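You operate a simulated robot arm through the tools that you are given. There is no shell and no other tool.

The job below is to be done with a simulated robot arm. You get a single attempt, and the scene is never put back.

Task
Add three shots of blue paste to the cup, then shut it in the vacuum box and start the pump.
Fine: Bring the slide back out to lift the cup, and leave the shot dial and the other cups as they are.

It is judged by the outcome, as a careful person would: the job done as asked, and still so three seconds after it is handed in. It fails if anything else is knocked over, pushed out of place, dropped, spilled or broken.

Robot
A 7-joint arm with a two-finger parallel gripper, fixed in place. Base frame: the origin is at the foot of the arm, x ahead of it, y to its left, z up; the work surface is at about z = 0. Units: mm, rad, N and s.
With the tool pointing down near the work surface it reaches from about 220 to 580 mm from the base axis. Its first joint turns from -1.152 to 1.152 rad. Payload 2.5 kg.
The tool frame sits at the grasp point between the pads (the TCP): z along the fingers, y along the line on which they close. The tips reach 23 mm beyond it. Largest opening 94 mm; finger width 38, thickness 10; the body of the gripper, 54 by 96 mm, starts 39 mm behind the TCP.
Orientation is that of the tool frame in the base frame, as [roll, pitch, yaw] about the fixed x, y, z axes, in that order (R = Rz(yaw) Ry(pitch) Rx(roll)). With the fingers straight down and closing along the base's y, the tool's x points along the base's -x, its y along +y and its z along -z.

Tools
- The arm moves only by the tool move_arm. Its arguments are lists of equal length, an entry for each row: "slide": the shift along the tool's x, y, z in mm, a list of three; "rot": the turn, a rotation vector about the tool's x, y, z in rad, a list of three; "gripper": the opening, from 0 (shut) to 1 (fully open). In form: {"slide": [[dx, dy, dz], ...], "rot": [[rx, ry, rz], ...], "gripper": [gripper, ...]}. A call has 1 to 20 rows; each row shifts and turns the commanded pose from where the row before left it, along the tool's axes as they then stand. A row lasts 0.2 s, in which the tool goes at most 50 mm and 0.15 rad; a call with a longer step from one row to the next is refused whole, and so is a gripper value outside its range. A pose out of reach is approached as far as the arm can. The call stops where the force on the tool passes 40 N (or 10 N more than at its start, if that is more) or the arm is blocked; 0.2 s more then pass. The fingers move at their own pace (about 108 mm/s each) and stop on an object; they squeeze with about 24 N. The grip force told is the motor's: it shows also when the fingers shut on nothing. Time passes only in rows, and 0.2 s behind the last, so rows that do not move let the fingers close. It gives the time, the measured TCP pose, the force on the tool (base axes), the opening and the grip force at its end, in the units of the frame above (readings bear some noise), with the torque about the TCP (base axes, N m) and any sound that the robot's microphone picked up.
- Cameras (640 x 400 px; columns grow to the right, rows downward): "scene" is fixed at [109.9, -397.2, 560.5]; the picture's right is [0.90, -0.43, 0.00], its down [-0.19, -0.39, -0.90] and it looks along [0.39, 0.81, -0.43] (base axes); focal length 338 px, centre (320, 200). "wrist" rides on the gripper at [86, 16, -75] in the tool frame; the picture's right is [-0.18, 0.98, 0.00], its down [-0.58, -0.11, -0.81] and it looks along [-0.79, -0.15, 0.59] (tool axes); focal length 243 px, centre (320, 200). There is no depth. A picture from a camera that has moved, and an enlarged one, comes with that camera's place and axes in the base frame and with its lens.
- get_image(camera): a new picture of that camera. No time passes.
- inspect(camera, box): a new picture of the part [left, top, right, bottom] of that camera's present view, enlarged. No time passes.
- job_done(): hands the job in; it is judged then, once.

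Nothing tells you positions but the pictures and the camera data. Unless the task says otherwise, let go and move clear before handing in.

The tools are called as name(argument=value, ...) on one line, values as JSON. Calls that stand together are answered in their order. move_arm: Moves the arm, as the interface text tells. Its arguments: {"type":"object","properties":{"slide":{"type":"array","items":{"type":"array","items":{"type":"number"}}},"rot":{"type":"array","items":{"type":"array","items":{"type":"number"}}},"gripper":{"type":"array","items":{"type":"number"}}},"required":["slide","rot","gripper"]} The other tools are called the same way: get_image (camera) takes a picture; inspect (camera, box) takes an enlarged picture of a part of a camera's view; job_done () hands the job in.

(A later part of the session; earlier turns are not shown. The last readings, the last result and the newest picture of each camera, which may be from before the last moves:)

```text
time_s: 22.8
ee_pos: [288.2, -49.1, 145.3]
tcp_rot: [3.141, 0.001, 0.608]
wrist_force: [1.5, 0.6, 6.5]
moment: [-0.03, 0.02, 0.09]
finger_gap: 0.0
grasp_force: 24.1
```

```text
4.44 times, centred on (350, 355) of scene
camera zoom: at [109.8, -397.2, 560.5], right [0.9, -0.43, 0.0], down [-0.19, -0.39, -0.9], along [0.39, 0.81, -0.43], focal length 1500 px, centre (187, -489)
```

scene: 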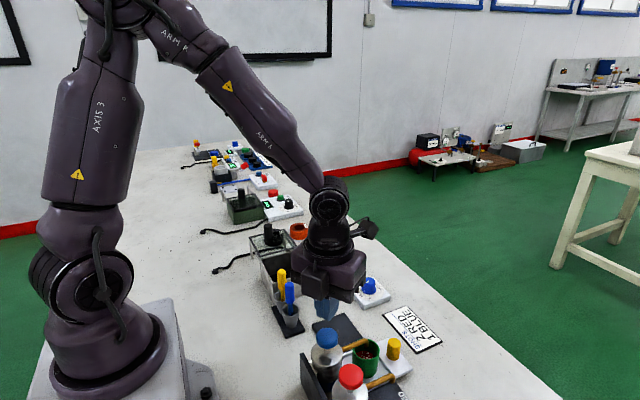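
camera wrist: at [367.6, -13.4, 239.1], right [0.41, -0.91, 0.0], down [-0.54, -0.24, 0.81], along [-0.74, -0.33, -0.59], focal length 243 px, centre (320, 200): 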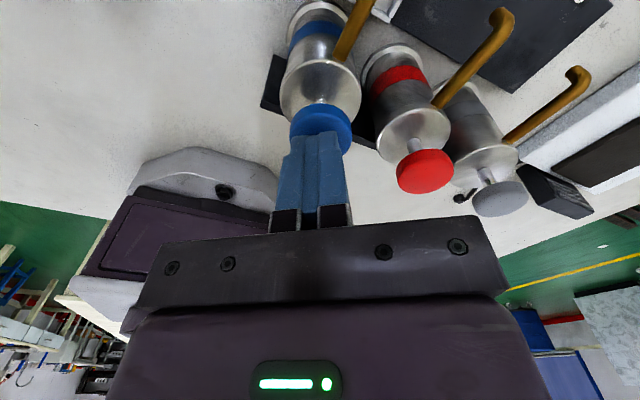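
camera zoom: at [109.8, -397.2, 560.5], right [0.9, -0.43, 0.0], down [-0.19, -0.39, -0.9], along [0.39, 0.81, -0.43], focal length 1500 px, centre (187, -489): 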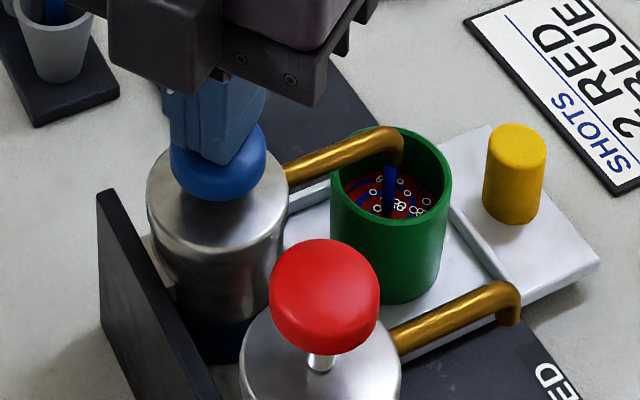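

Force is 6.5 N with stroke remaining. I'll press on to the stop.

move_arm(slide=[[0, 0, 2], [0, 0, 2], [0, 0, 2]], rot=[[0, 0, 0], [0, 0, 0], [0, 0, 0]], gripper=[0, 0, 0])

inspect(camera="scene", box=[290, 310, 410, 400])

```text
time_s: 23.6
ee_pos: [288.9, -50.1, 140.7]
tcp_rot: [3.14, -0.002, 0.608]
wrist_force: [-4.2, -0.1, 25.4]
moment: [-0.09, 0.18, 0.03]
finger_gap: 0.0
grasp_force: 24.1
```

```text
4.44 times, centred on (350, 355) of scene
camera zoom: at [109.8, -397.2, 560.5], right [0.9, -0.43, 0.0], down [-0.19, -0.39, -0.9], along [0.39, 0.81, -0.43], focal length 1500 px, centre (187, -489)
```

zoom: 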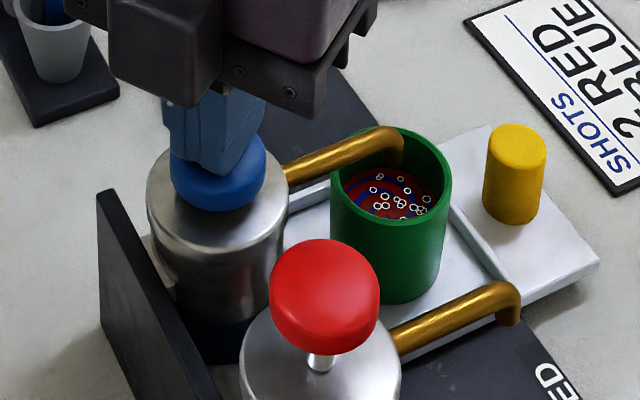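

The cap bottomed at z of about 141 (25 N) and the flow has stopped, so that is one full shot. I'll raise clear and let the cap return.

move_arm(slide=[[0, 0, -8], [0, 0, -10], [0, 0, -10], [0, 0, 0], [0, 0, 0], [0, 0, 0]], rot=[[0, 0, 0], [0, 0, 0], [0, 0, 0], [0, 0, 0], [0, 0, 0], [0, 0, 0]], gripper=[0, 0, 0, 0, 0, 0])

inspect(camera="scene", box=[290, 310, 410, 400])

```text
time_s: 25.0
ee_pos: [287.3, -50.1, 167.4]
tcp_rot: [-3.141, 0.0, 0.606]
wrist_force: [0.7, 0.3, -0.9]
moment: [0.02, 0.03, 0.02]
finger_gap: 0.1
grasp_force: 23.3
```

```text
4.44 times, centred on (350, 355) of scene
camera zoom: at [109.9, -397.2, 560.5], right [0.9, -0.43, 0.0], down [-0.19, -0.39, -0.9], along [0.39, 0.81, -0.43], focal length 1500 px, centre (187, -489)
```

zoom: 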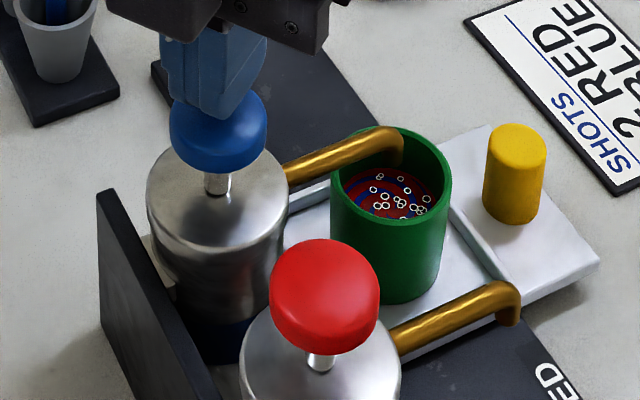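

The cap has fully returned. Second shot now, with the same full stroke.

move_arm(slide=[[0, 0, 8], [0, 0, 5], [0, 0, 3], [0, 0, 3], [0, 0, 2], [0, 0, 2], [0, 0, 2], [0, 0, 2], [0, 0, 1], [0, 0, 0], [0, 0, 0]], rot=[[0, 0, 0], [0, 0, 0], [0, 0, 0], [0, 0, 0], [0, 0, 0], [0, 0, 0], [0, 0, 0], [0, 0, 0], [0, 0, 0], [0, 0, 0], [0, 0, 0]], gripper=[0, 0, 0, 0, 0, 0, 0, 0, 0, 0, 0])

inspect(camera="scene", box=[290, 310, 410, 400])

```text
time_s: 27.4
ee_pos: [287.7, -48.8, 139.2]
tcp_rot: [3.14, -0.002, 0.608]
wrist_force: [-5.3, -1.4, 32.1]
moment: [-0.06, 0.17, 0.04]
finger_gap: 0.1
grasp_force: 24.1
```

```text
4.44 times, centred on (350, 355) of scene
camera zoom: at [109.8, -397.2, 560.5], right [0.9, -0.43, 0.0], down [-0.19, -0.39, -0.9], along [0.39, 0.81, -0.43], focal length 1500 px, centre (187, -489)
```

zoom: 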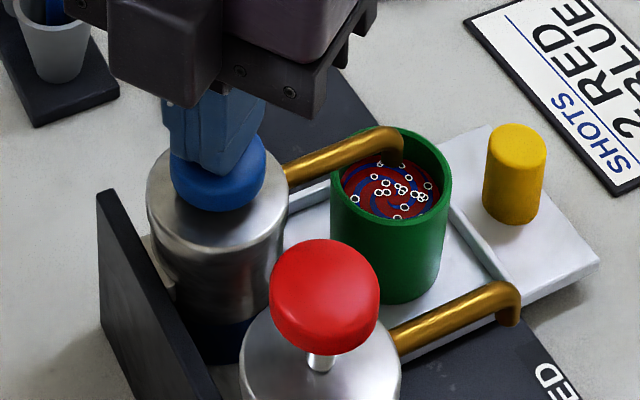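

Second shot is in and the level is rising. I'll raise, let the cap return and check the level before the third.

move_arm(slide=[[0, 0, -8], [0, 0, -10], [0, 0, -10], [0, 0, 0], [0, 0, 0], [0, 0, 0]], rot=[[0, 0, 0], [0, 0, 0], [0, 0, 0], [0, 0, 0], [0, 0, 0], [0, 0, 0]], gripper=[0, 0, 0, 0, 0, 0])

inspect(camera="scene", box=[290, 310, 410, 400])

inspect(camera="scene", box=[340, 325, 400, 365])

```text
time_s: 28.8
ee_pos: [288.5, -48.3, 167.2]
tcp_rot: [-3.139, 0.001, 0.609]
wrist_force: [-0.3, -0.3, -0.3]
moment: [0.03, -0.01, 0.02]
finger_gap: 0.0
grasp_force: 23.7
```

```text
4.44 times, centred on (350, 355) of scene
camera zoom: at [109.9, -397.2, 560.5], right [0.9, -0.43, 0.0], down [-0.19, -0.39, -0.9], along [0.39, 0.81, -0.43], focal length 1500 px, centre (187, -489)
```

zoom: 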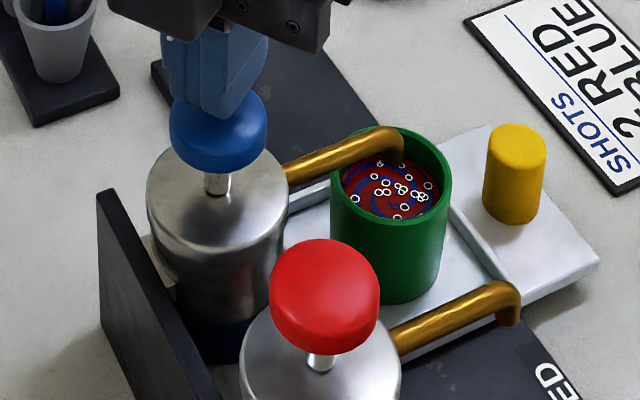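

```text
10.00 times, centred on (370, 345) of scene
camera zoom: at [109.9, -397.2, 560.5], right [0.9, -0.43, 0.0], down [-0.19, -0.39, -0.9], along [0.39, 0.81, -0.43], focal length 3375 px, centre (-180, -1250)
```

zoom: 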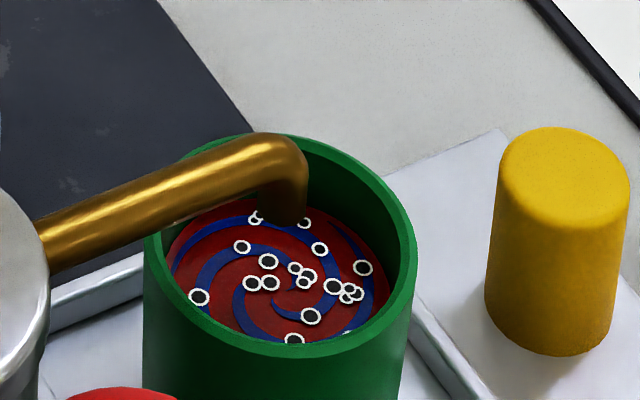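

The level is about 13 mm below the rim and each shot adds about 7 mm, so the third fits. Pressing the third shot.

move_arm(slide=[[0, 0, 8], [0, 0, 5], [0, 0, 3], [0, 0, 3], [0, 0, 2], [0, 0, 2], [0, 0, 2], [0, 0, 2], [0, 0, 1], [0, 0, 0], [0, 0, 0]], rot=[[0, 0, 0], [0, 0, 0], [0, 0, 0], [0, 0, 0], [0, 0, 0], [0, 0, 0], [0, 0, 0], [0, 0, 0], [0, 0, 0], [0, 0, 0], [0, 0, 0]], gripper=[0, 0, 0, 0, 0, 0, 0, 0, 0, 0, 0])

inspect(camera="scene", box=[290, 310, 410, 400])

```text
time_s: 31.2
ee_pos: [287.9, -49.3, 140.8]
tcp_rot: [3.141, 0.001, 0.605]
wrist_force: [-10.9, -3.4, 31.2]
moment: [-0.08, 0.25, 0.02]
finger_gap: 0.2
grasp_force: 23.9
```

```text
4.44 times, centred on (350, 355) of scene
camera zoom: at [109.8, -397.2, 560.5], right [0.9, -0.43, 0.0], down [-0.19, -0.39, -0.9], along [0.39, 0.81, -0.43], focal length 1500 px, centre (187, -489)
```

zoom: 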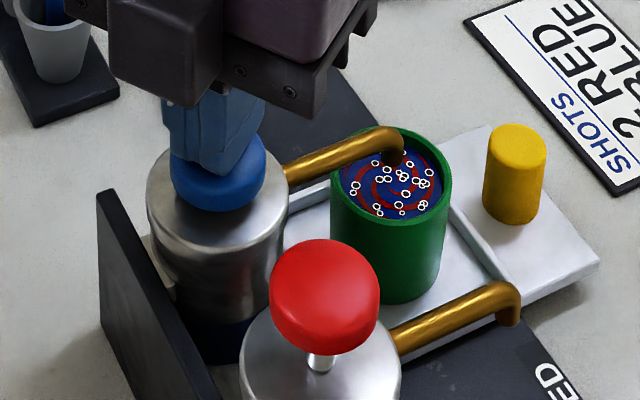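

The third shot is in. I'll rise clear and go back above the slide knob, which reads about (428.5, -52.5).

move_arm(slide=[[0, 0, -8], [0, 0, -10], [0, 0, -10], [0, 0, -24], [0, 0, -24], [28.3, 20.6, 0], [28.3, 20.6, 0], [28.3, 20.6, 0], [28.3, 20.6, 0], [0, 0, 0]], rot=[[0, 0, 0], [0, 0, 0], [0, 0, 0], [0, 0, 0], [0, 0, 0], [0, 0, 0], [0, 0, 0], [0, 0, 0], [0, 0, 0], [0, 0, 0]], gripper=[0, 0, 0, 0, 0, 0, 0.6, 0.6, 0.6, 0.6])

get_image(camera="wrist")

inspect(camera="scene", box=[290, 310, 410, 400])

```text
time_s: 33.4
ee_pos: [427.9, -52.3, 216.5]
tcp_rot: [-3.141, -0.001, 0.609]
wrist_force: [0.0, -0.1, 0.5]
moment: [0.01, 0.0, -0.01]
finger_gap: 56.5
grasp_force: 0.1
```

```text
taken
camera wrist: at [507.5, -16.0, 290.1], right [0.41, -0.91, 0.0], down [-0.54, -0.24, 0.81], along [-0.74, -0.33, -0.59], focal length 243 px, centre (320, 200)
```

wrist: 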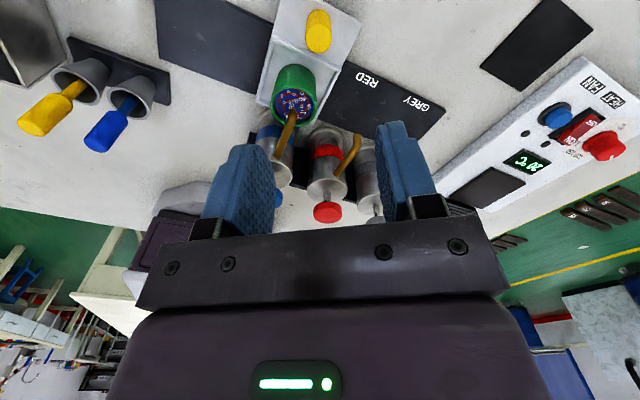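

```text
4.44 times, centred on (350, 355) of scene
camera zoom: at [109.9, -397.2, 560.5], right [0.9, -0.43, 0.0], down [-0.19, -0.39, -0.9], along [0.39, 0.81, -0.43], focal length 1500 px, centre (187, -489)
```

zoom: 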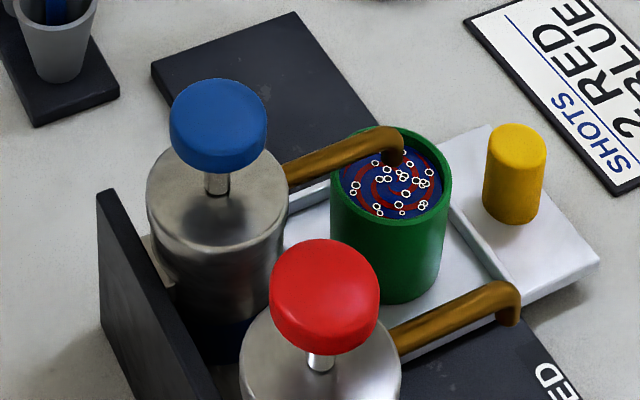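

All three shots are in and the pump cap is back up. I'll descend around the slide knob again.

move_arm(slide=[[0, 0, 40], [0, 0, 40], [0, 0, 40], [0, 0, 28], [0, 0, 13], [0, 0, 0]], rot=[[0, 0, 0], [0, 0, 0], [0, 0, 0], [0, 0, 0], [0, 0, 0], [0, 0, 0]], gripper=[0.6, 0.6, 0.6, 0.6, 0.6, 0.6])

get_image(camera="wrist")

```text
time_s: 34.8
ee_pos: [428.7, -50.9, 53.4]
tcp_rot: [-3.142, 0.001, 0.607]
wrist_force: [0.3, -0.2, 0.8]
moment: [-0.03, -0.05, 0.0]
finger_gap: 56.3
grasp_force: 0.1
```

```text
taken
camera wrist: at [507.7, -16.0, 128.6], right [0.41, -0.91, 0.0], down [-0.54, -0.24, 0.81], along [-0.74, -0.33, -0.59], focal length 243 px, centre (320, 200)
```

wrist: 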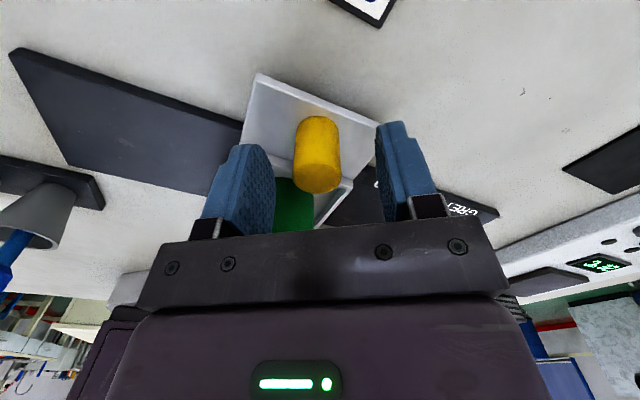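

Aligned. I'll narrow the fingers around the knob and bring the slide back out along +y, stopping short to check.

move_arm(slide=[[0, 0, 0], [0, 0, 0], [2.85, -4.11, 0], [4.56, -6.58, 0], [4.56, -6.58, 0], [4.56, -6.58, 0], [4.56, -6.58, 0], [4.56, -6.58, 0], [4.56, -6.58, 0], [4.56, -6.58, 0], [4.56, -6.58, 0], [4.56, -6.58, 0], [4.56, -6.58, 0], [2.85, -4.11, 0], [0, 0, 0]], rot=[[0, 0, 0], [0, 0, 0], [0, 0, 0], [0, 0, 0], [0, 0, 0], [0, 0, 0], [0, 0, 0], [0, 0, 0], [0, 0, 0], [0, 0, 0], [0, 0, 0], [0, 0, 0], [0, 0, 0], [0, 0, 0], [0, 0, 0]], gripper=[0.29, 0.29, 0.29, 0.29, 0.29, 0.29, 0.29, 0.29, 0.29, 0.29, 0.29, 0.29, 0.29, 0.29, 0.29])

inspect(camera="scene", box=[290, 280, 430, 390])

get_image(camera="wrist")

```text
time_s: 38.0
ee_pos: [427.4, 38.9, 54.1]
tcp_rot: [3.141, 0.001, 0.606]
wrist_force: [1.0, -0.2, -0.2]
moment: [-0.01, 0.01, -0.03]
finger_gap: 28.1
grasp_force: 0.6
```

```text
3.64 times, centred on (360, 335) of scene
camera zoom: at [109.9, -397.2, 560.5], right [0.9, -0.43, 0.0], down [-0.19, -0.39, -0.9], along [0.39, 0.81, -0.43], focal length 1227 px, centre (174, -291)
```

zoom: 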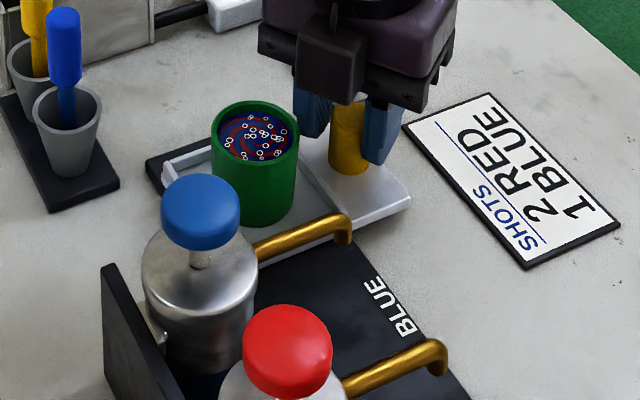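

```text
taken
camera wrist: at [507.2, 74.2, 129.1], right [0.41, -0.91, 0.0], down [-0.54, -0.24, 0.81], along [-0.74, -0.33, -0.59], focal length 243 px, centre (320, 200)
```

wrist: 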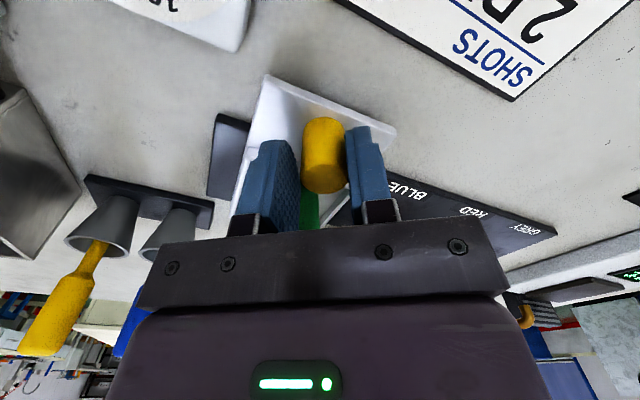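

The slide is about 10 mm short of where it was parked. I'll ease it the rest of the way.

move_arm(slide=[[2.3, -3.3, 0], [2.0, -2.9, 0], [1.2, -1.7, 0], [0, 0, 0]], rot=[[0, 0, 0], [0, 0, 0], [0, 0, 0], [0, 0, 0]], gripper=[0.29, 0.29, 0.29, 0.29])

inspect(camera="scene", box=[310, 295, 390, 345])

```text
time_s: 39.0
ee_pos: [429.0, 47.3, 53.5]
tcp_rot: [-3.14, 0.001, 0.607]
wrist_force: [0.2, 0.9, -0.5]
moment: [0.01, -0.04, -0.01]
finger_gap: 27.8
grasp_force: 0.8
```

```text
8.00 times, centred on (350, 320) of scene
camera zoom: at [109.9, -397.2, 560.5], right [0.9, -0.43, 0.0], down [-0.19, -0.39, -0.9], along [0.39, 0.81, -0.43], focal length 2700 px, centre (80, -760)
```

zoom: 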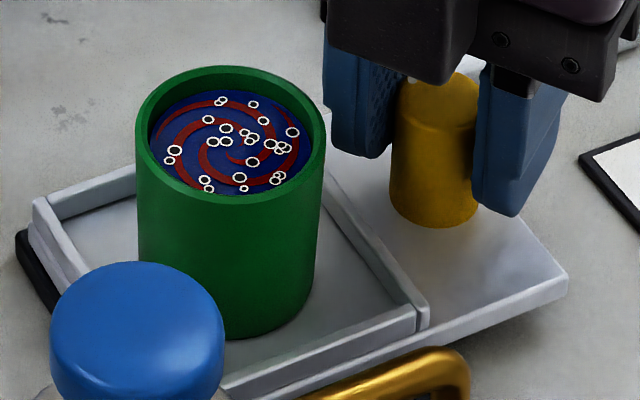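

The slide is back exactly at its original parked position. I'll open, lift clear and turn the wrist back to square for gripping the cup.

move_arm(slide=[[0, 0, 0], [0, 0, 0], [0, 0, -20], [0, 0, -45], [0, 0, -45], [0, 0, -45], [0, 0, -5]], rot=[[0, 0, 0], [0, 0, 0], [0, 0, 0], [0, 0, 0], [0, 0, 0], [0, 0, 0], [0, 0, 0]], gripper=[0.6, 0.6, 0.6, 0.6, 0.6, 0.6, 0.6])

move_arm(slide=[[0, 0, 0], [0, 0, 0], [0, 0, 0], [0, 0, 0], [0, 0, 0], [0, 0, 0], [0, 0, 0], [0, 0, 0], [0, 0, 0], [0, 0, 0], [0, 0, 0], [0, 0, 0], [0, 0, 0], [0, 0, 0], [0, 0, 0], [0, 0, 0], [0, 0, 0]], rot=[[0, 0, -0.149], [0, 0, -0.149], [0, 0, -0.149], [0, 0, -0.149], [0, 0, -0.149], [0, 0, -0.149], [0, 0, -0.149], [0, 0, -0.149], [0, 0, -0.149], [0, 0, -0.149], [0, 0, -0.149], [0, 0, -0.149], [0, 0, -0.149], [0, 0, -0.149], [0, 0, -0.149], [0, 0, -0.149], [0, 0, -0.149]], gripper=[0.8, 0.8, 0.8, 0.8, 0.8, 0.8, 0.8, 0.8, 0.8, 0.8, 0.8, 0.8, 0.8, 0.8, 0.8, 0.8, 0.8])

get_image(camera="wrist")

get_image(camera="scene")

```text
time_s: 40.6
ee_pos: [429.3, 47.5, 214.4]
tcp_rot: [3.14, 0.001, 0.607]
wrist_force: [-0.7, 0.1, -0.3]
moment: [0.0, -0.03, 0.02]
finger_gap: 56.3
grasp_force: 0.1
```

```text
time_s: 44.2
ee_pos: [428.5, 46.9, 215.6]
tcp_rot: [3.141, -0.001, -3.139]
wrist_force: [0.7, 0.5, 0.6]
moment: [-0.01, 0.03, 0.01]
finger_gap: 75.3
grasp_force: 0.1
```

```text
taken
camera wrist: at [341.0, 63.5, 289.5], right [0.18, 0.98, 0.0], down [0.58, -0.11, 0.81], along [0.79, -0.15, -0.59], focal length 243 px, centre (320, 200)
```

wrist: 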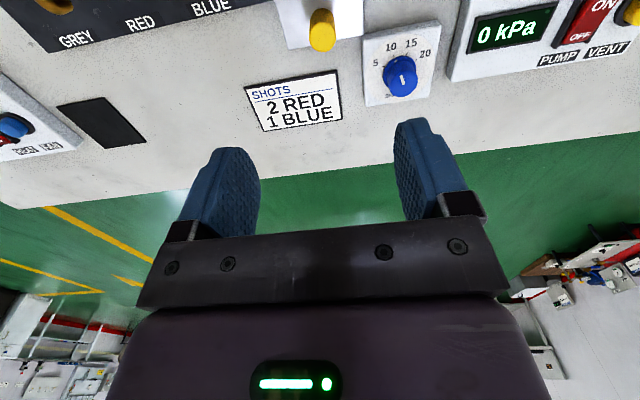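

```text
taken
```

scene: 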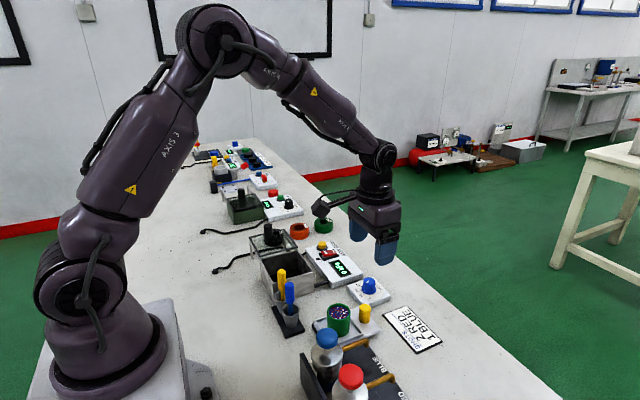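

The wrist is square again. I'll move above the cup at (366, 48).

move_arm(slide=[[31, 0.5, 0], [31, 0.5, 0], [0, 0, 0]], rot=[[0, 0, 0], [0, 0, 0], [0, 0, 0]], gripper=[0.8, 0.8, 0.8])

get_image(camera="wrist")

inspect(camera="wrist", box=[240, 0, 400, 100])

```text
time_s: 45.0
ee_pos: [366.0, 49.8, 215.3]
tcp_rot: [3.141, 0.0, 3.141]
wrist_force: [-0.3, -0.3, 0.5]
moment: [0.0, 0.0, -0.01]
finger_gap: 75.3
grasp_force: 0.2
```

```text
taken
camera wrist: at [278.9, 65.5, 289.9], right [0.18, 0.98, 0.0], down [0.58, -0.11, 0.81], along [0.79, -0.15, -0.59], focal length 243 px, centre (320, 200)
```

wrist: 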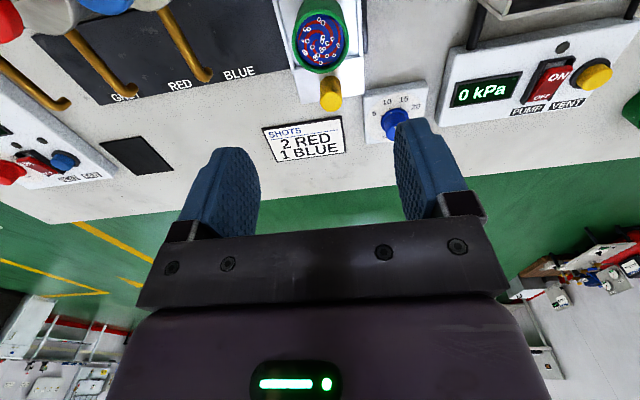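

```text
4.00 times, centred on (320, 50) of wrist
camera zoom: at [278.9, 65.5, 289.9], right [0.18, 0.98, 0.0], down [0.58, -0.11, 0.81], along [0.79, -0.15, -0.59], focal length 970 px, centre (320, 800)
```

zoom: 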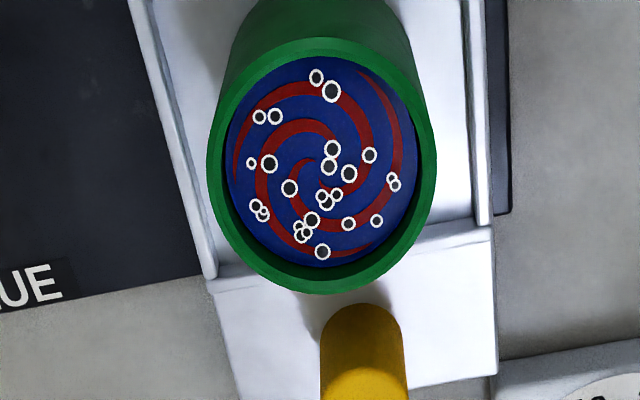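

The cup is nearly centred below the tool. I'll nudge 1.5 mm and descend with the fingers on either side of it.

move_arm(slide=[[1.5, 0, 40], [0, 0, 40], [0, 0, 40], [0, 0, 30], [0, 0, 13], [0, 0, 0]], rot=[[0, 0, 0], [0, 0, 0], [0, 0, 0], [0, 0, 0], [0, 0, 0], [0, 0, 0]], gripper=[0.8, 0.8, 0.8, 0.8, 0.8, 0.8])

get_image(camera="wrist")

inspect(camera="scene", box=[290, 270, 430, 370])

```text
time_s: 46.4
ee_pos: [365.7, 48.8, 51.3]
tcp_rot: [-3.142, -0.001, 3.14]
wrist_force: [1.1, 0.2, 1.1]
moment: [-0.01, -0.01, 0.01]
finger_gap: 75.1
grasp_force: 0.1
```

```text
taken
camera wrist: at [278.5, 65.1, 126.2], right [0.18, 0.98, 0.0], down [0.58, -0.11, 0.81], along [0.79, -0.15, -0.59], focal length 243 px, centre (320, 200)
```

wrist: 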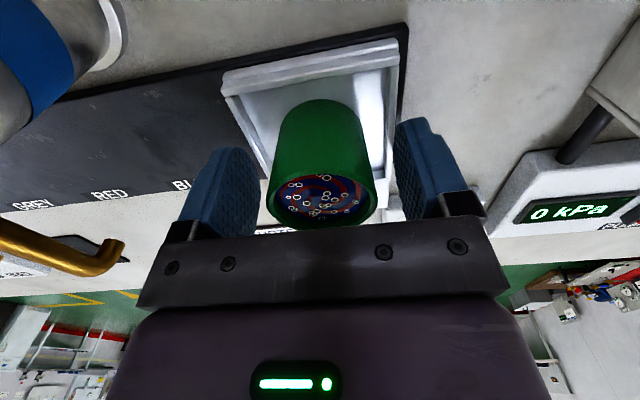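

```text
4.00 times, centred on (360, 320) of scene
camera zoom: at [109.9, -397.2, 560.5], right [0.9, -0.43, 0.0], down [-0.19, -0.39, -0.9], along [0.39, 0.81, -0.43], focal length 1350 px, centre (160, -280)
```

zoom: 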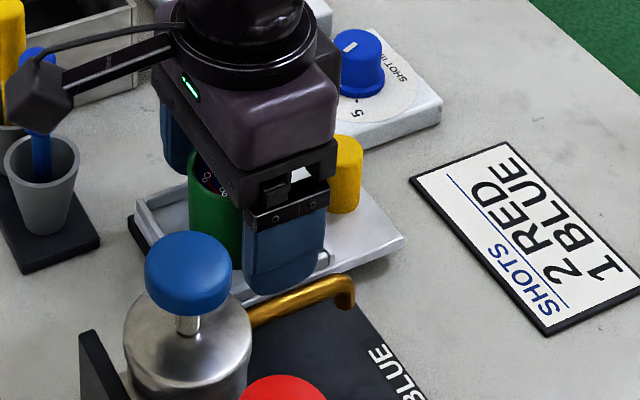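

The cup is between the fingers. I'll close on it and watch the readings.

move_arm(slide=[[0, 0, 0], [0, 0, 0], [0, 0, 0], [0, 0, 0]], rot=[[0, 0, 0], [0, 0, 0], [0, 0, 0], [0, 0, 0]], gripper=[0.3, 0.3, 0.3, 0.3])

inspect(camera="scene", box=[290, 270, 430, 370])

```text
time_s: 47.4
ee_pos: [367.2, 49.5, 51.7]
tcp_rot: [3.142, -0.001, -3.141]
wrist_force: [0.2, 0.1, -0.8]
moment: [0.01, 0.01, -0.03]
finger_gap: 46.7
grasp_force: 24.5
```

```text
4.00 times, centred on (360, 320) of scene
camera zoom: at [109.9, -397.2, 560.5], right [0.9, -0.43, 0.0], down [-0.19, -0.39, -0.9], along [0.39, 0.81, -0.43], focal length 1350 px, centre (160, -280)
```

zoom: 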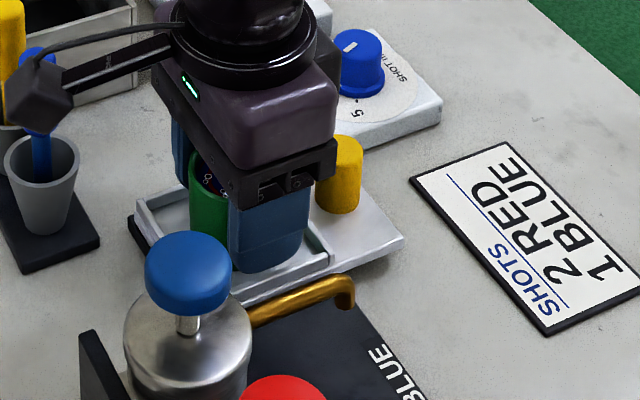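

The cup is gripped (46.7 mm gap). I'll lift it straight up smoothly.

move_arm(slide=[[0, 0, -3], [0, 0, -6], [0, 0, -10], [0, 0, -14], [0, 0, -18], [0, 0, -20], [0, 0, -20], [0, 0, -20], [0, 0, -16], [0, 0, -10], [0, 0, -5]], rot=[[0, 0, 0], [0, 0, 0], [0, 0, 0], [0, 0, 0], [0, 0, 0], [0, 0, 0], [0, 0, 0], [0, 0, 0], [0, 0, 0], [0, 0, 0], [0, 0, 0]], gripper=[0.3, 0.3, 0.3, 0.3, 0.3, 0.3, 0.3, 0.3, 0.3, 0.3, 0.3])

inspect(camera="scene", box=[240, 190, 440, 350])

get_image(camera="wrist")

```text
time_s: 49.8
ee_pos: [365.8, 48.4, 194.1]
tcp_rot: [3.141, 0.001, -3.14]
wrist_force: [-0.7, 0.3, -0.2]
moment: [0.01, -0.03, -0.05]
finger_gap: 46.8
grasp_force: 23.6
```

```text
2.50 times, centred on (340, 270) of scene
camera zoom: at [109.9, -397.2, 560.5], right [0.9, -0.43, 0.0], down [-0.19, -0.39, -0.9], along [0.39, 0.81, -0.43], focal length 844 px, centre (270, 25)
```

zoom: 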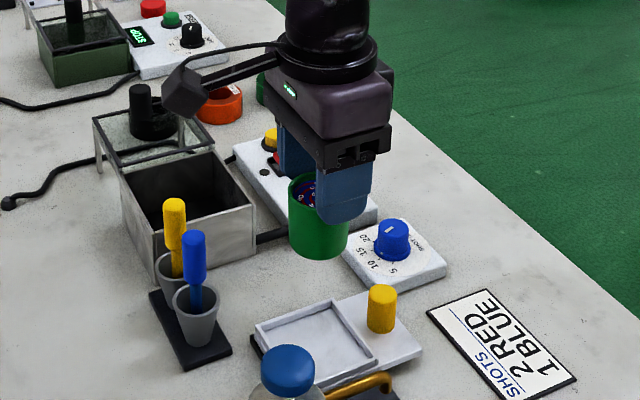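

```text
taken
camera wrist: at [277.8, 65.3, 269.0], right [0.18, 0.98, 0.0], down [0.58, -0.11, 0.81], along [0.79, -0.15, -0.59], focal length 243 px, centre (320, 200)
```

wrist: 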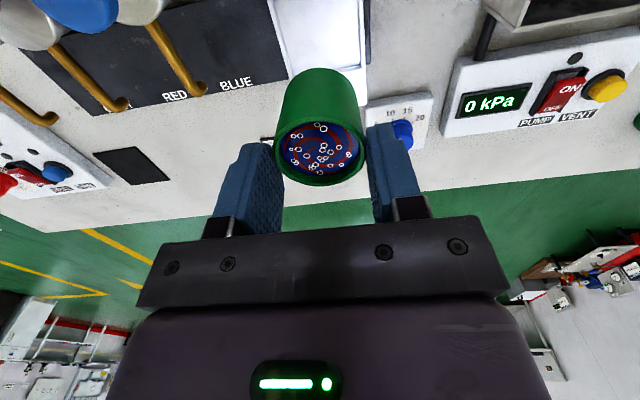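

The cup looks lower in the fingers than I expected. I'll check for slipping before doing anything else.

inspect(camera="scene", box=[310, 220, 390, 280])

inspect(camera="wrist", box=[200, 50, 440, 250])

```text
6.67 times, centred on (350, 250) of scene
camera zoom: at [109.9, -397.2, 560.5], right [0.9, -0.43, 0.0], down [-0.19, -0.39, -0.9], along [0.39, 0.81, -0.43], focal length 2250 px, centre (120, -133)
```

zoom: 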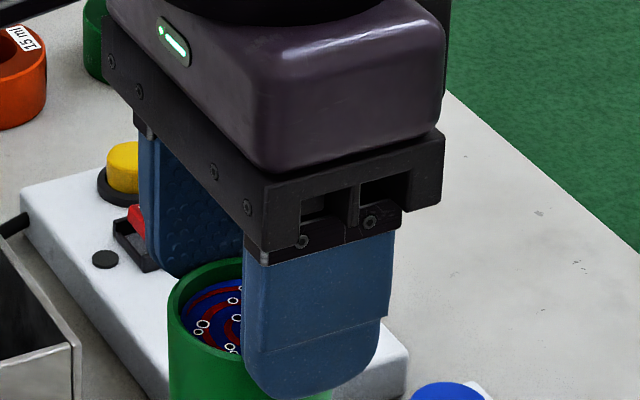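

```text
2.00 times, centred on (320, 150) of wrist
camera zoom: at [277.8, 65.3, 269.0], right [0.18, 0.98, 0.0], down [0.58, -0.11, 0.81], along [0.79, -0.15, -0.59], focal length 485 px, centre (320, 300)
```

zoom: 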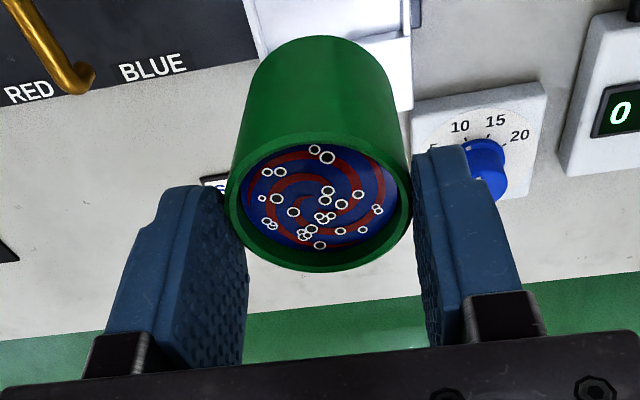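

The cup has crept about 30 mm down in the grip and only a few millimetres of pad still hold it. It is still right above its tray, so I'll put it straight back down quickly, ending just at tray height.

move_arm(slide=[[0, 0, 46], [0, 0, 44], [0, 0, 15]], rot=[[0, 0, 0], [0, 0, 0], [0, 0, 0]], gripper=[0.3, 0.3, 0.3])

get_image(camera="wrist")

inspect(camera="scene", box=[290, 270, 430, 370])

```text
time_s: 50.6
ee_pos: [366.2, 48.4, 89.0]
tcp_rot: [-3.141, 0.0, 3.141]
wrist_force: [-0.4, -0.5, -0.2]
moment: [0.0, -0.01, 0.02]
finger_gap: 46.7
grasp_force: 24.1
```

```text
taken
camera wrist: at [278.4, 64.5, 163.2], right [0.19, 0.98, 0.0], down [0.58, -0.11, 0.81], along [0.79, -0.15, -0.59], focal length 243 px, centre (320, 200)
```

wrist: 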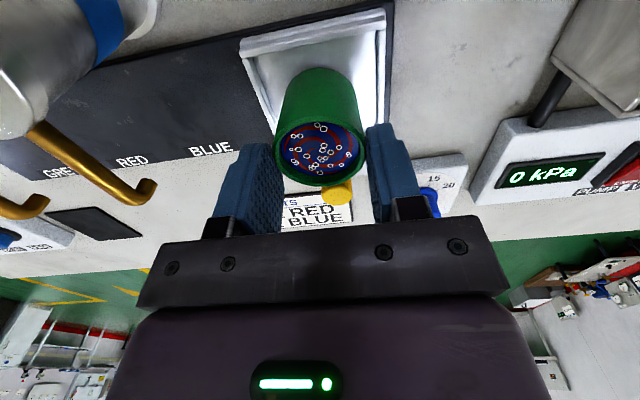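

```text
4.00 times, centred on (360, 320) of scene
camera zoom: at [109.9, -397.2, 560.5], right [0.9, -0.43, 0.0], down [-0.19, -0.39, -0.9], along [0.39, 0.81, -0.43], focal length 1350 px, centre (160, -280)
```

zoom: 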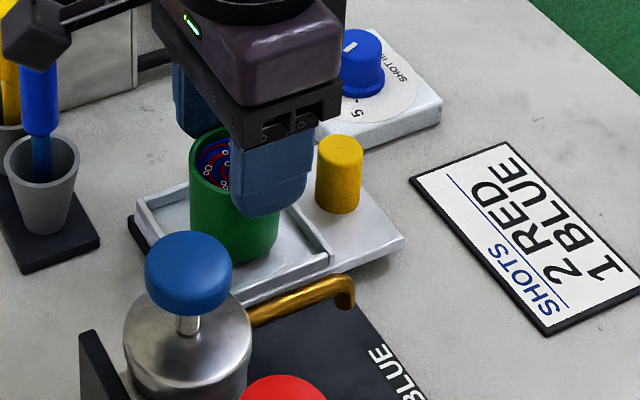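

The cup is still held, just a few millimetres above the tray. I'll set it down gently, release and re-grip deeper to find out why it slipped.

move_arm(slide=[[0, 0, 2], [0, 0, 2], [0, 0, 1.5], [0, 0, 0]], rot=[[0, 0, 0], [0, 0, 0], [0, 0, 0], [0, 0, 0]], gripper=[0.3, 0.3, 0.3, 0.3])

inspect(camera="scene", box=[290, 270, 430, 370])

get_image(camera="wrist")

```text
time_s: 51.6
ee_pos: [365.6, 49.0, 83.8]
tcp_rot: [-3.142, -0.001, -3.141]
wrist_force: [0.7, -0.1, -0.8]
moment: [0.03, -0.03, 0.01]
finger_gap: 46.7
grasp_force: 24.0
```

```text
4.00 times, centred on (360, 320) of scene
camera zoom: at [109.9, -397.2, 560.5], right [0.9, -0.43, 0.0], down [-0.19, -0.39, -0.9], along [0.39, 0.81, -0.43], focal length 1350 px, centre (160, -280)
```

zoom: 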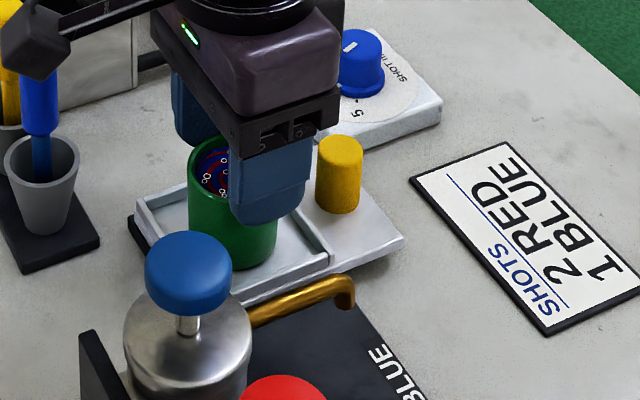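

```text
taken
camera wrist: at [277.8, 64.7, 158.0], right [0.18, 0.98, 0.0], down [0.58, -0.11, 0.81], along [0.79, -0.15, -0.59], focal length 243 px, centre (320, 200)
```

wrist: 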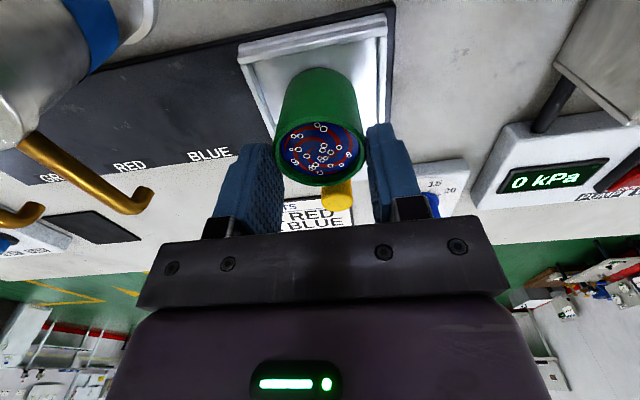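

The cup is standing on its tray again, upright. I'll open, lower to a deeper grip and re-grip.

move_arm(slide=[[0, 0, 0], [0, 0, 0], [0, 0, 15], [0, 0, 15], [0, 0, 6], [0, 0, 0]], rot=[[0, 0, 0], [0, 0, 0], [0, 0, 0], [0, 0, 0], [0, 0, 0], [0, 0, 0]], gripper=[0.7, 0.7, 0.7, 0.7, 0.7, 0.7])

inspect(camera="wrist", box=[200, 80, 440, 250])

inspect(camera="scene", box=[310, 295, 390, 345])

```text
time_s: 52.9
ee_pos: [364.8, 48.3, 48.7]
tcp_rot: [3.141, 0.0, 3.141]
wrist_force: [-3.1, -1.0, 5.8]
moment: [-0.05, -0.04, -0.01]
finger_gap: 66.1
grasp_force: 0.0
stopped in row 6: the force on the tool passed its limit at 44 N (the readings are from after the stop); the commanded pose is now the measured one
```

```text
2.35 times, centred on (320, 165) of wrist
camera zoom: at [277.9, 64.6, 123.9], right [0.18, 0.98, 0.0], down [0.58, -0.11, 0.81], along [0.79, -0.15, -0.59], focal length 571 px, centre (320, 282)
```

zoom: 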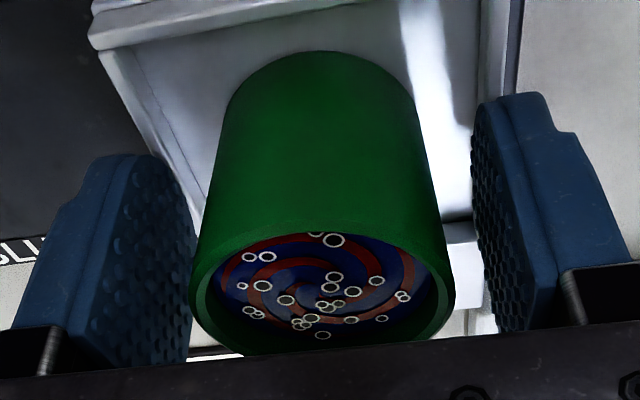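

```text
8.00 times, centred on (350, 320) of scene
camera zoom: at [109.8, -397.2, 560.5], right [0.9, -0.43, 0.0], down [-0.19, -0.39, -0.9], along [0.39, 0.81, -0.43], focal length 2700 px, centre (80, -760)
```

zoom: 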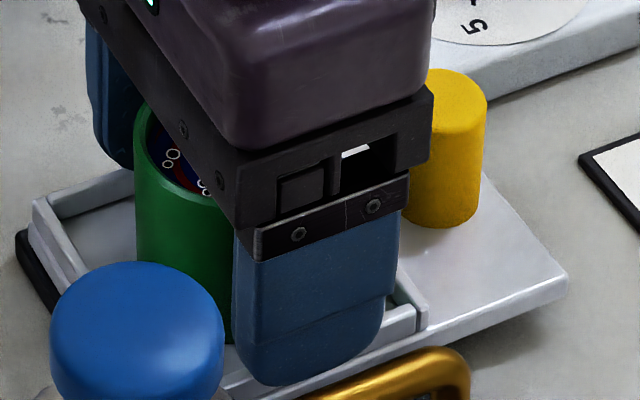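

The open fingertips touched the tray's side wall, so I'll raise 3 mm and re-grip at the first depth. Then I'll lift only a little and check for slip.

move_arm(slide=[[0, 0, -3], [0, 0, 0], [0, 0, 0]], rot=[[0, 0, 0], [0, 0, 0], [0, 0, 0]], gripper=[0.65, 0.65, 0.65])

inspect(camera="wrist", box=[200, 80, 440, 250])

inspect(camera="scene", box=[310, 295, 390, 345])

```text
time_s: 53.7
ee_pos: [364.9, 49.3, 53.1]
tcp_rot: [-3.141, 0.001, -3.141]
wrist_force: [-0.5, -0.1, -0.1]
moment: [0.0, -0.01, -0.02]
finger_gap: 61.0
grasp_force: 0.1
```

```text
2.35 times, centred on (320, 165) of wrist
camera zoom: at [277.6, 64.5, 127.0], right [0.18, 0.98, 0.0], down [0.58, -0.11, 0.81], along [0.79, -0.15, -0.59], focal length 571 px, centre (320, 282)
```

zoom: 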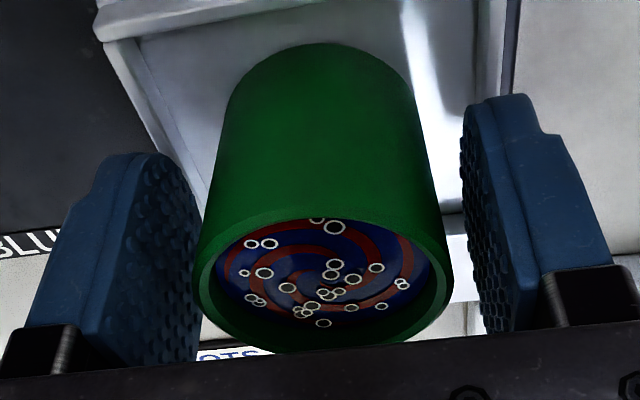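

```text
8.00 times, centred on (350, 320) of scene
camera zoom: at [109.9, -397.2, 560.5], right [0.9, -0.43, 0.0], down [-0.19, -0.39, -0.9], along [0.39, 0.81, -0.43], focal length 2700 px, centre (80, -760)
```

zoom: 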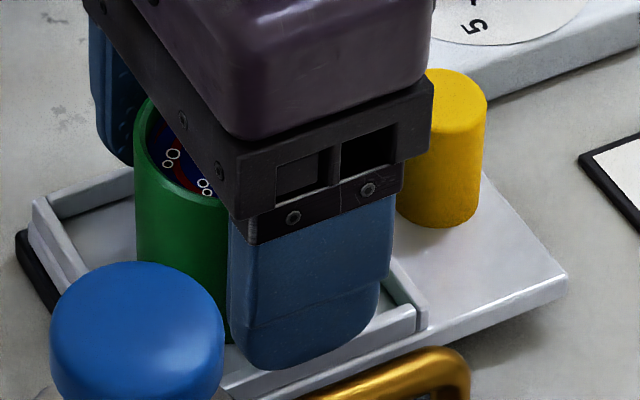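

The cup is aligned between the pads. I'll grip again and lift only about 8 mm as a test.

move_arm(slide=[[0, 0, 0], [0, 0, 0], [0, 0, 0], [0, 0, -2], [0, 0, -3], [0, 0, -3], [0, 0, 0]], rot=[[0, 0, 0], [0, 0, 0], [0, 0, 0], [0, 0, 0], [0, 0, 0], [0, 0, 0], [0, 0, 0]], gripper=[0, 0, 0, 0, 0, 0, 0])

inspect(camera="wrist", box=[200, 80, 440, 250])

inspect(camera="scene", box=[310, 295, 390, 345])

```text
time_s: 55.3
ee_pos: [365.4, 48.0, 60.1]
tcp_rot: [3.141, 0.001, -3.141]
wrist_force: [0.7, 0.0, 0.0]
moment: [-0.01, -0.03, 0.02]
finger_gap: 46.9
grasp_force: 23.9
```

```text
2.35 times, centred on (320, 165) of wrist
camera zoom: at [277.8, 64.5, 135.0], right [0.18, 0.98, 0.0], down [0.58, -0.11, 0.81], along [0.79, -0.15, -0.59], focal length 571 px, centre (320, 282)
```

zoom: 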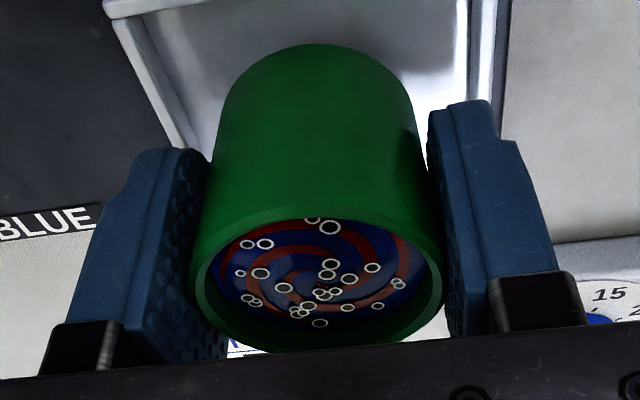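

```text
8.00 times, centred on (350, 320) of scene
camera zoom: at [109.9, -397.2, 560.5], right [0.9, -0.43, 0.0], down [-0.19, -0.39, -0.9], along [0.39, 0.81, -0.43], focal length 2700 px, centre (80, -760)
```

zoom: 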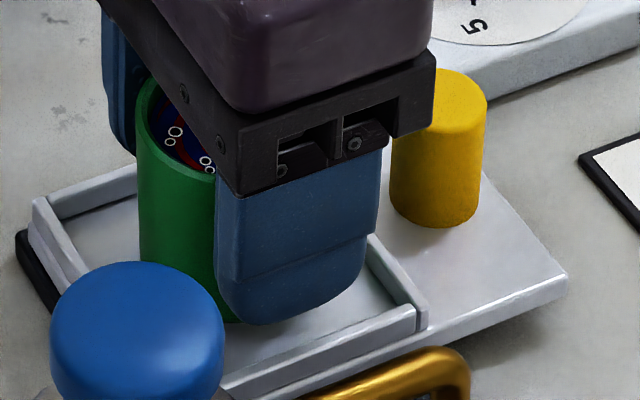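

This time the cup rose with the gripper and hasn't slipped. I'll hold for a second and compare to see whether it creeps.

move_arm(slide=[[0, 0, 0], [0, 0, 0], [0, 0, 0], [0, 0, 0], [0, 0, 0]], rot=[[0, 0, 0], [0, 0, 0], [0, 0, 0], [0, 0, 0], [0, 0, 0]], gripper=[0, 0, 0, 0, 0])

inspect(camera="wrist", box=[200, 80, 440, 250])

```text
time_s: 56.5
ee_pos: [365.6, 48.8, 60.2]
tcp_rot: [3.141, -0.001, 3.141]
wrist_force: [-0.1, -0.8, -1.0]
moment: [-0.02, 0.01, 0.0]
finger_gap: 47.0
grasp_force: 24.5
```

```text
2.35 times, centred on (320, 165) of wrist
camera zoom: at [277.9, 64.5, 134.9], right [0.18, 0.98, 0.0], down [0.58, -0.11, 0.81], along [0.79, -0.15, -0.59], focal length 571 px, centre (320, 282)
```

zoom: 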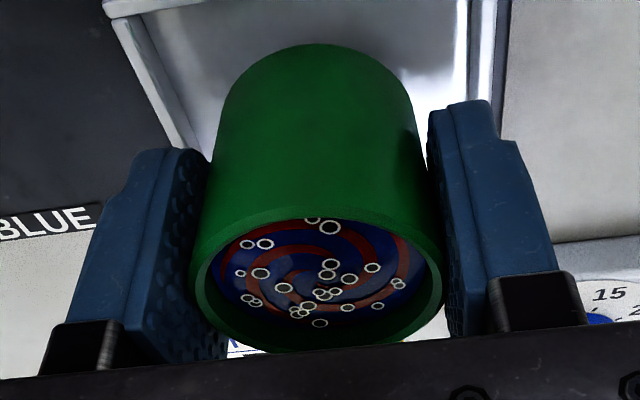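

No creep at all this time. I'll lift further in gentle steps to about z 125 and check again.

move_arm(slide=[[0, 0, -2], [0, 0, -4], [0, 0, -5], [0, 0, -6], [0, 0, -6], [0, 0, -5], [0, 0, -2], [0, 0, 0]], rot=[[0, 0, 0], [0, 0, 0], [0, 0, 0], [0, 0, 0], [0, 0, 0], [0, 0, 0], [0, 0, 0], [0, 0, 0]], gripper=[0, 0, 0, 0, 0, 0, 0, 0])

inspect(camera="wrist", box=[200, 80, 440, 250])

```text
time_s: 58.3
ee_pos: [365.2, 48.5, 90.5]
tcp_rot: [-3.141, 0.0, 3.14]
wrist_force: [0.7, 0.5, -0.8]
moment: [-0.01, 0.02, -0.01]
finger_gap: 47.0
grasp_force: 23.9
```

```text
2.35 times, centred on (320, 165) of wrist
camera zoom: at [277.6, 64.6, 165.0], right [0.18, 0.98, 0.0], down [0.58, -0.11, 0.81], along [0.79, -0.15, -0.59], focal length 571 px, centre (320, 282)
```

zoom: 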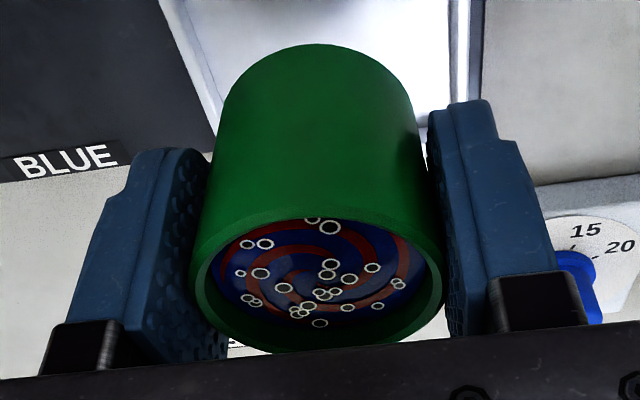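

Still no slip. I'll lift to z of about 130 and check once more before carrying it across.

move_arm(slide=[[0, 0, -3], [0, 0, -6], [0, 0, -8], [0, 0, -8], [0, 0, -7], [0, 0, -5], [0, 0, -3], [0, 0, 0]], rot=[[0, 0, 0], [0, 0, 0], [0, 0, 0], [0, 0, 0], [0, 0, 0], [0, 0, 0], [0, 0, 0], [0, 0, 0]], gripper=[0, 0, 0, 0, 0, 0, 0, 0])

inspect(camera="wrist", box=[200, 80, 440, 250])

inspect(camera="scene", box=[240, 190, 440, 350])

```text
time_s: 60.1
ee_pos: [366.2, 48.9, 130.0]
tcp_rot: [-3.141, 0.0, -3.141]
wrist_force: [-0.4, -0.4, -1.0]
moment: [-0.01, -0.04, -0.01]
finger_gap: 47.0
grasp_force: 24.4
```

```text
2.35 times, centred on (320, 165) of wrist
camera zoom: at [278.0, 64.2, 204.7], right [0.18, 0.98, 0.0], down [0.58, -0.11, 0.81], along [0.79, -0.15, -0.59], focal length 571 px, centre (320, 282)
```

zoom: 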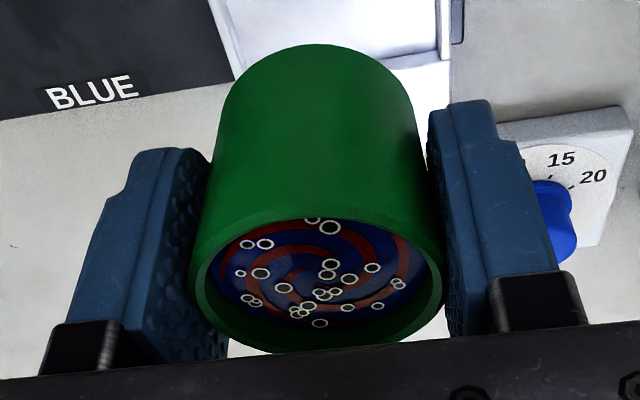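

```text
2.50 times, centred on (340, 270) of scene
camera zoom: at [109.9, -397.2, 560.5], right [0.9, -0.43, 0.0], down [-0.19, -0.39, -0.9], along [0.39, 0.81, -0.43], focal length 844 px, centre (270, 25)
```

zoom: 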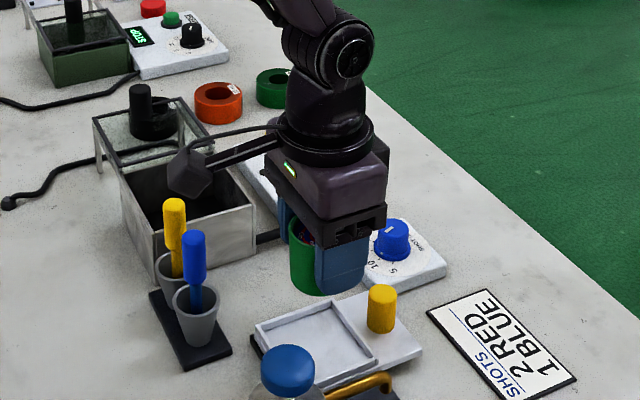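

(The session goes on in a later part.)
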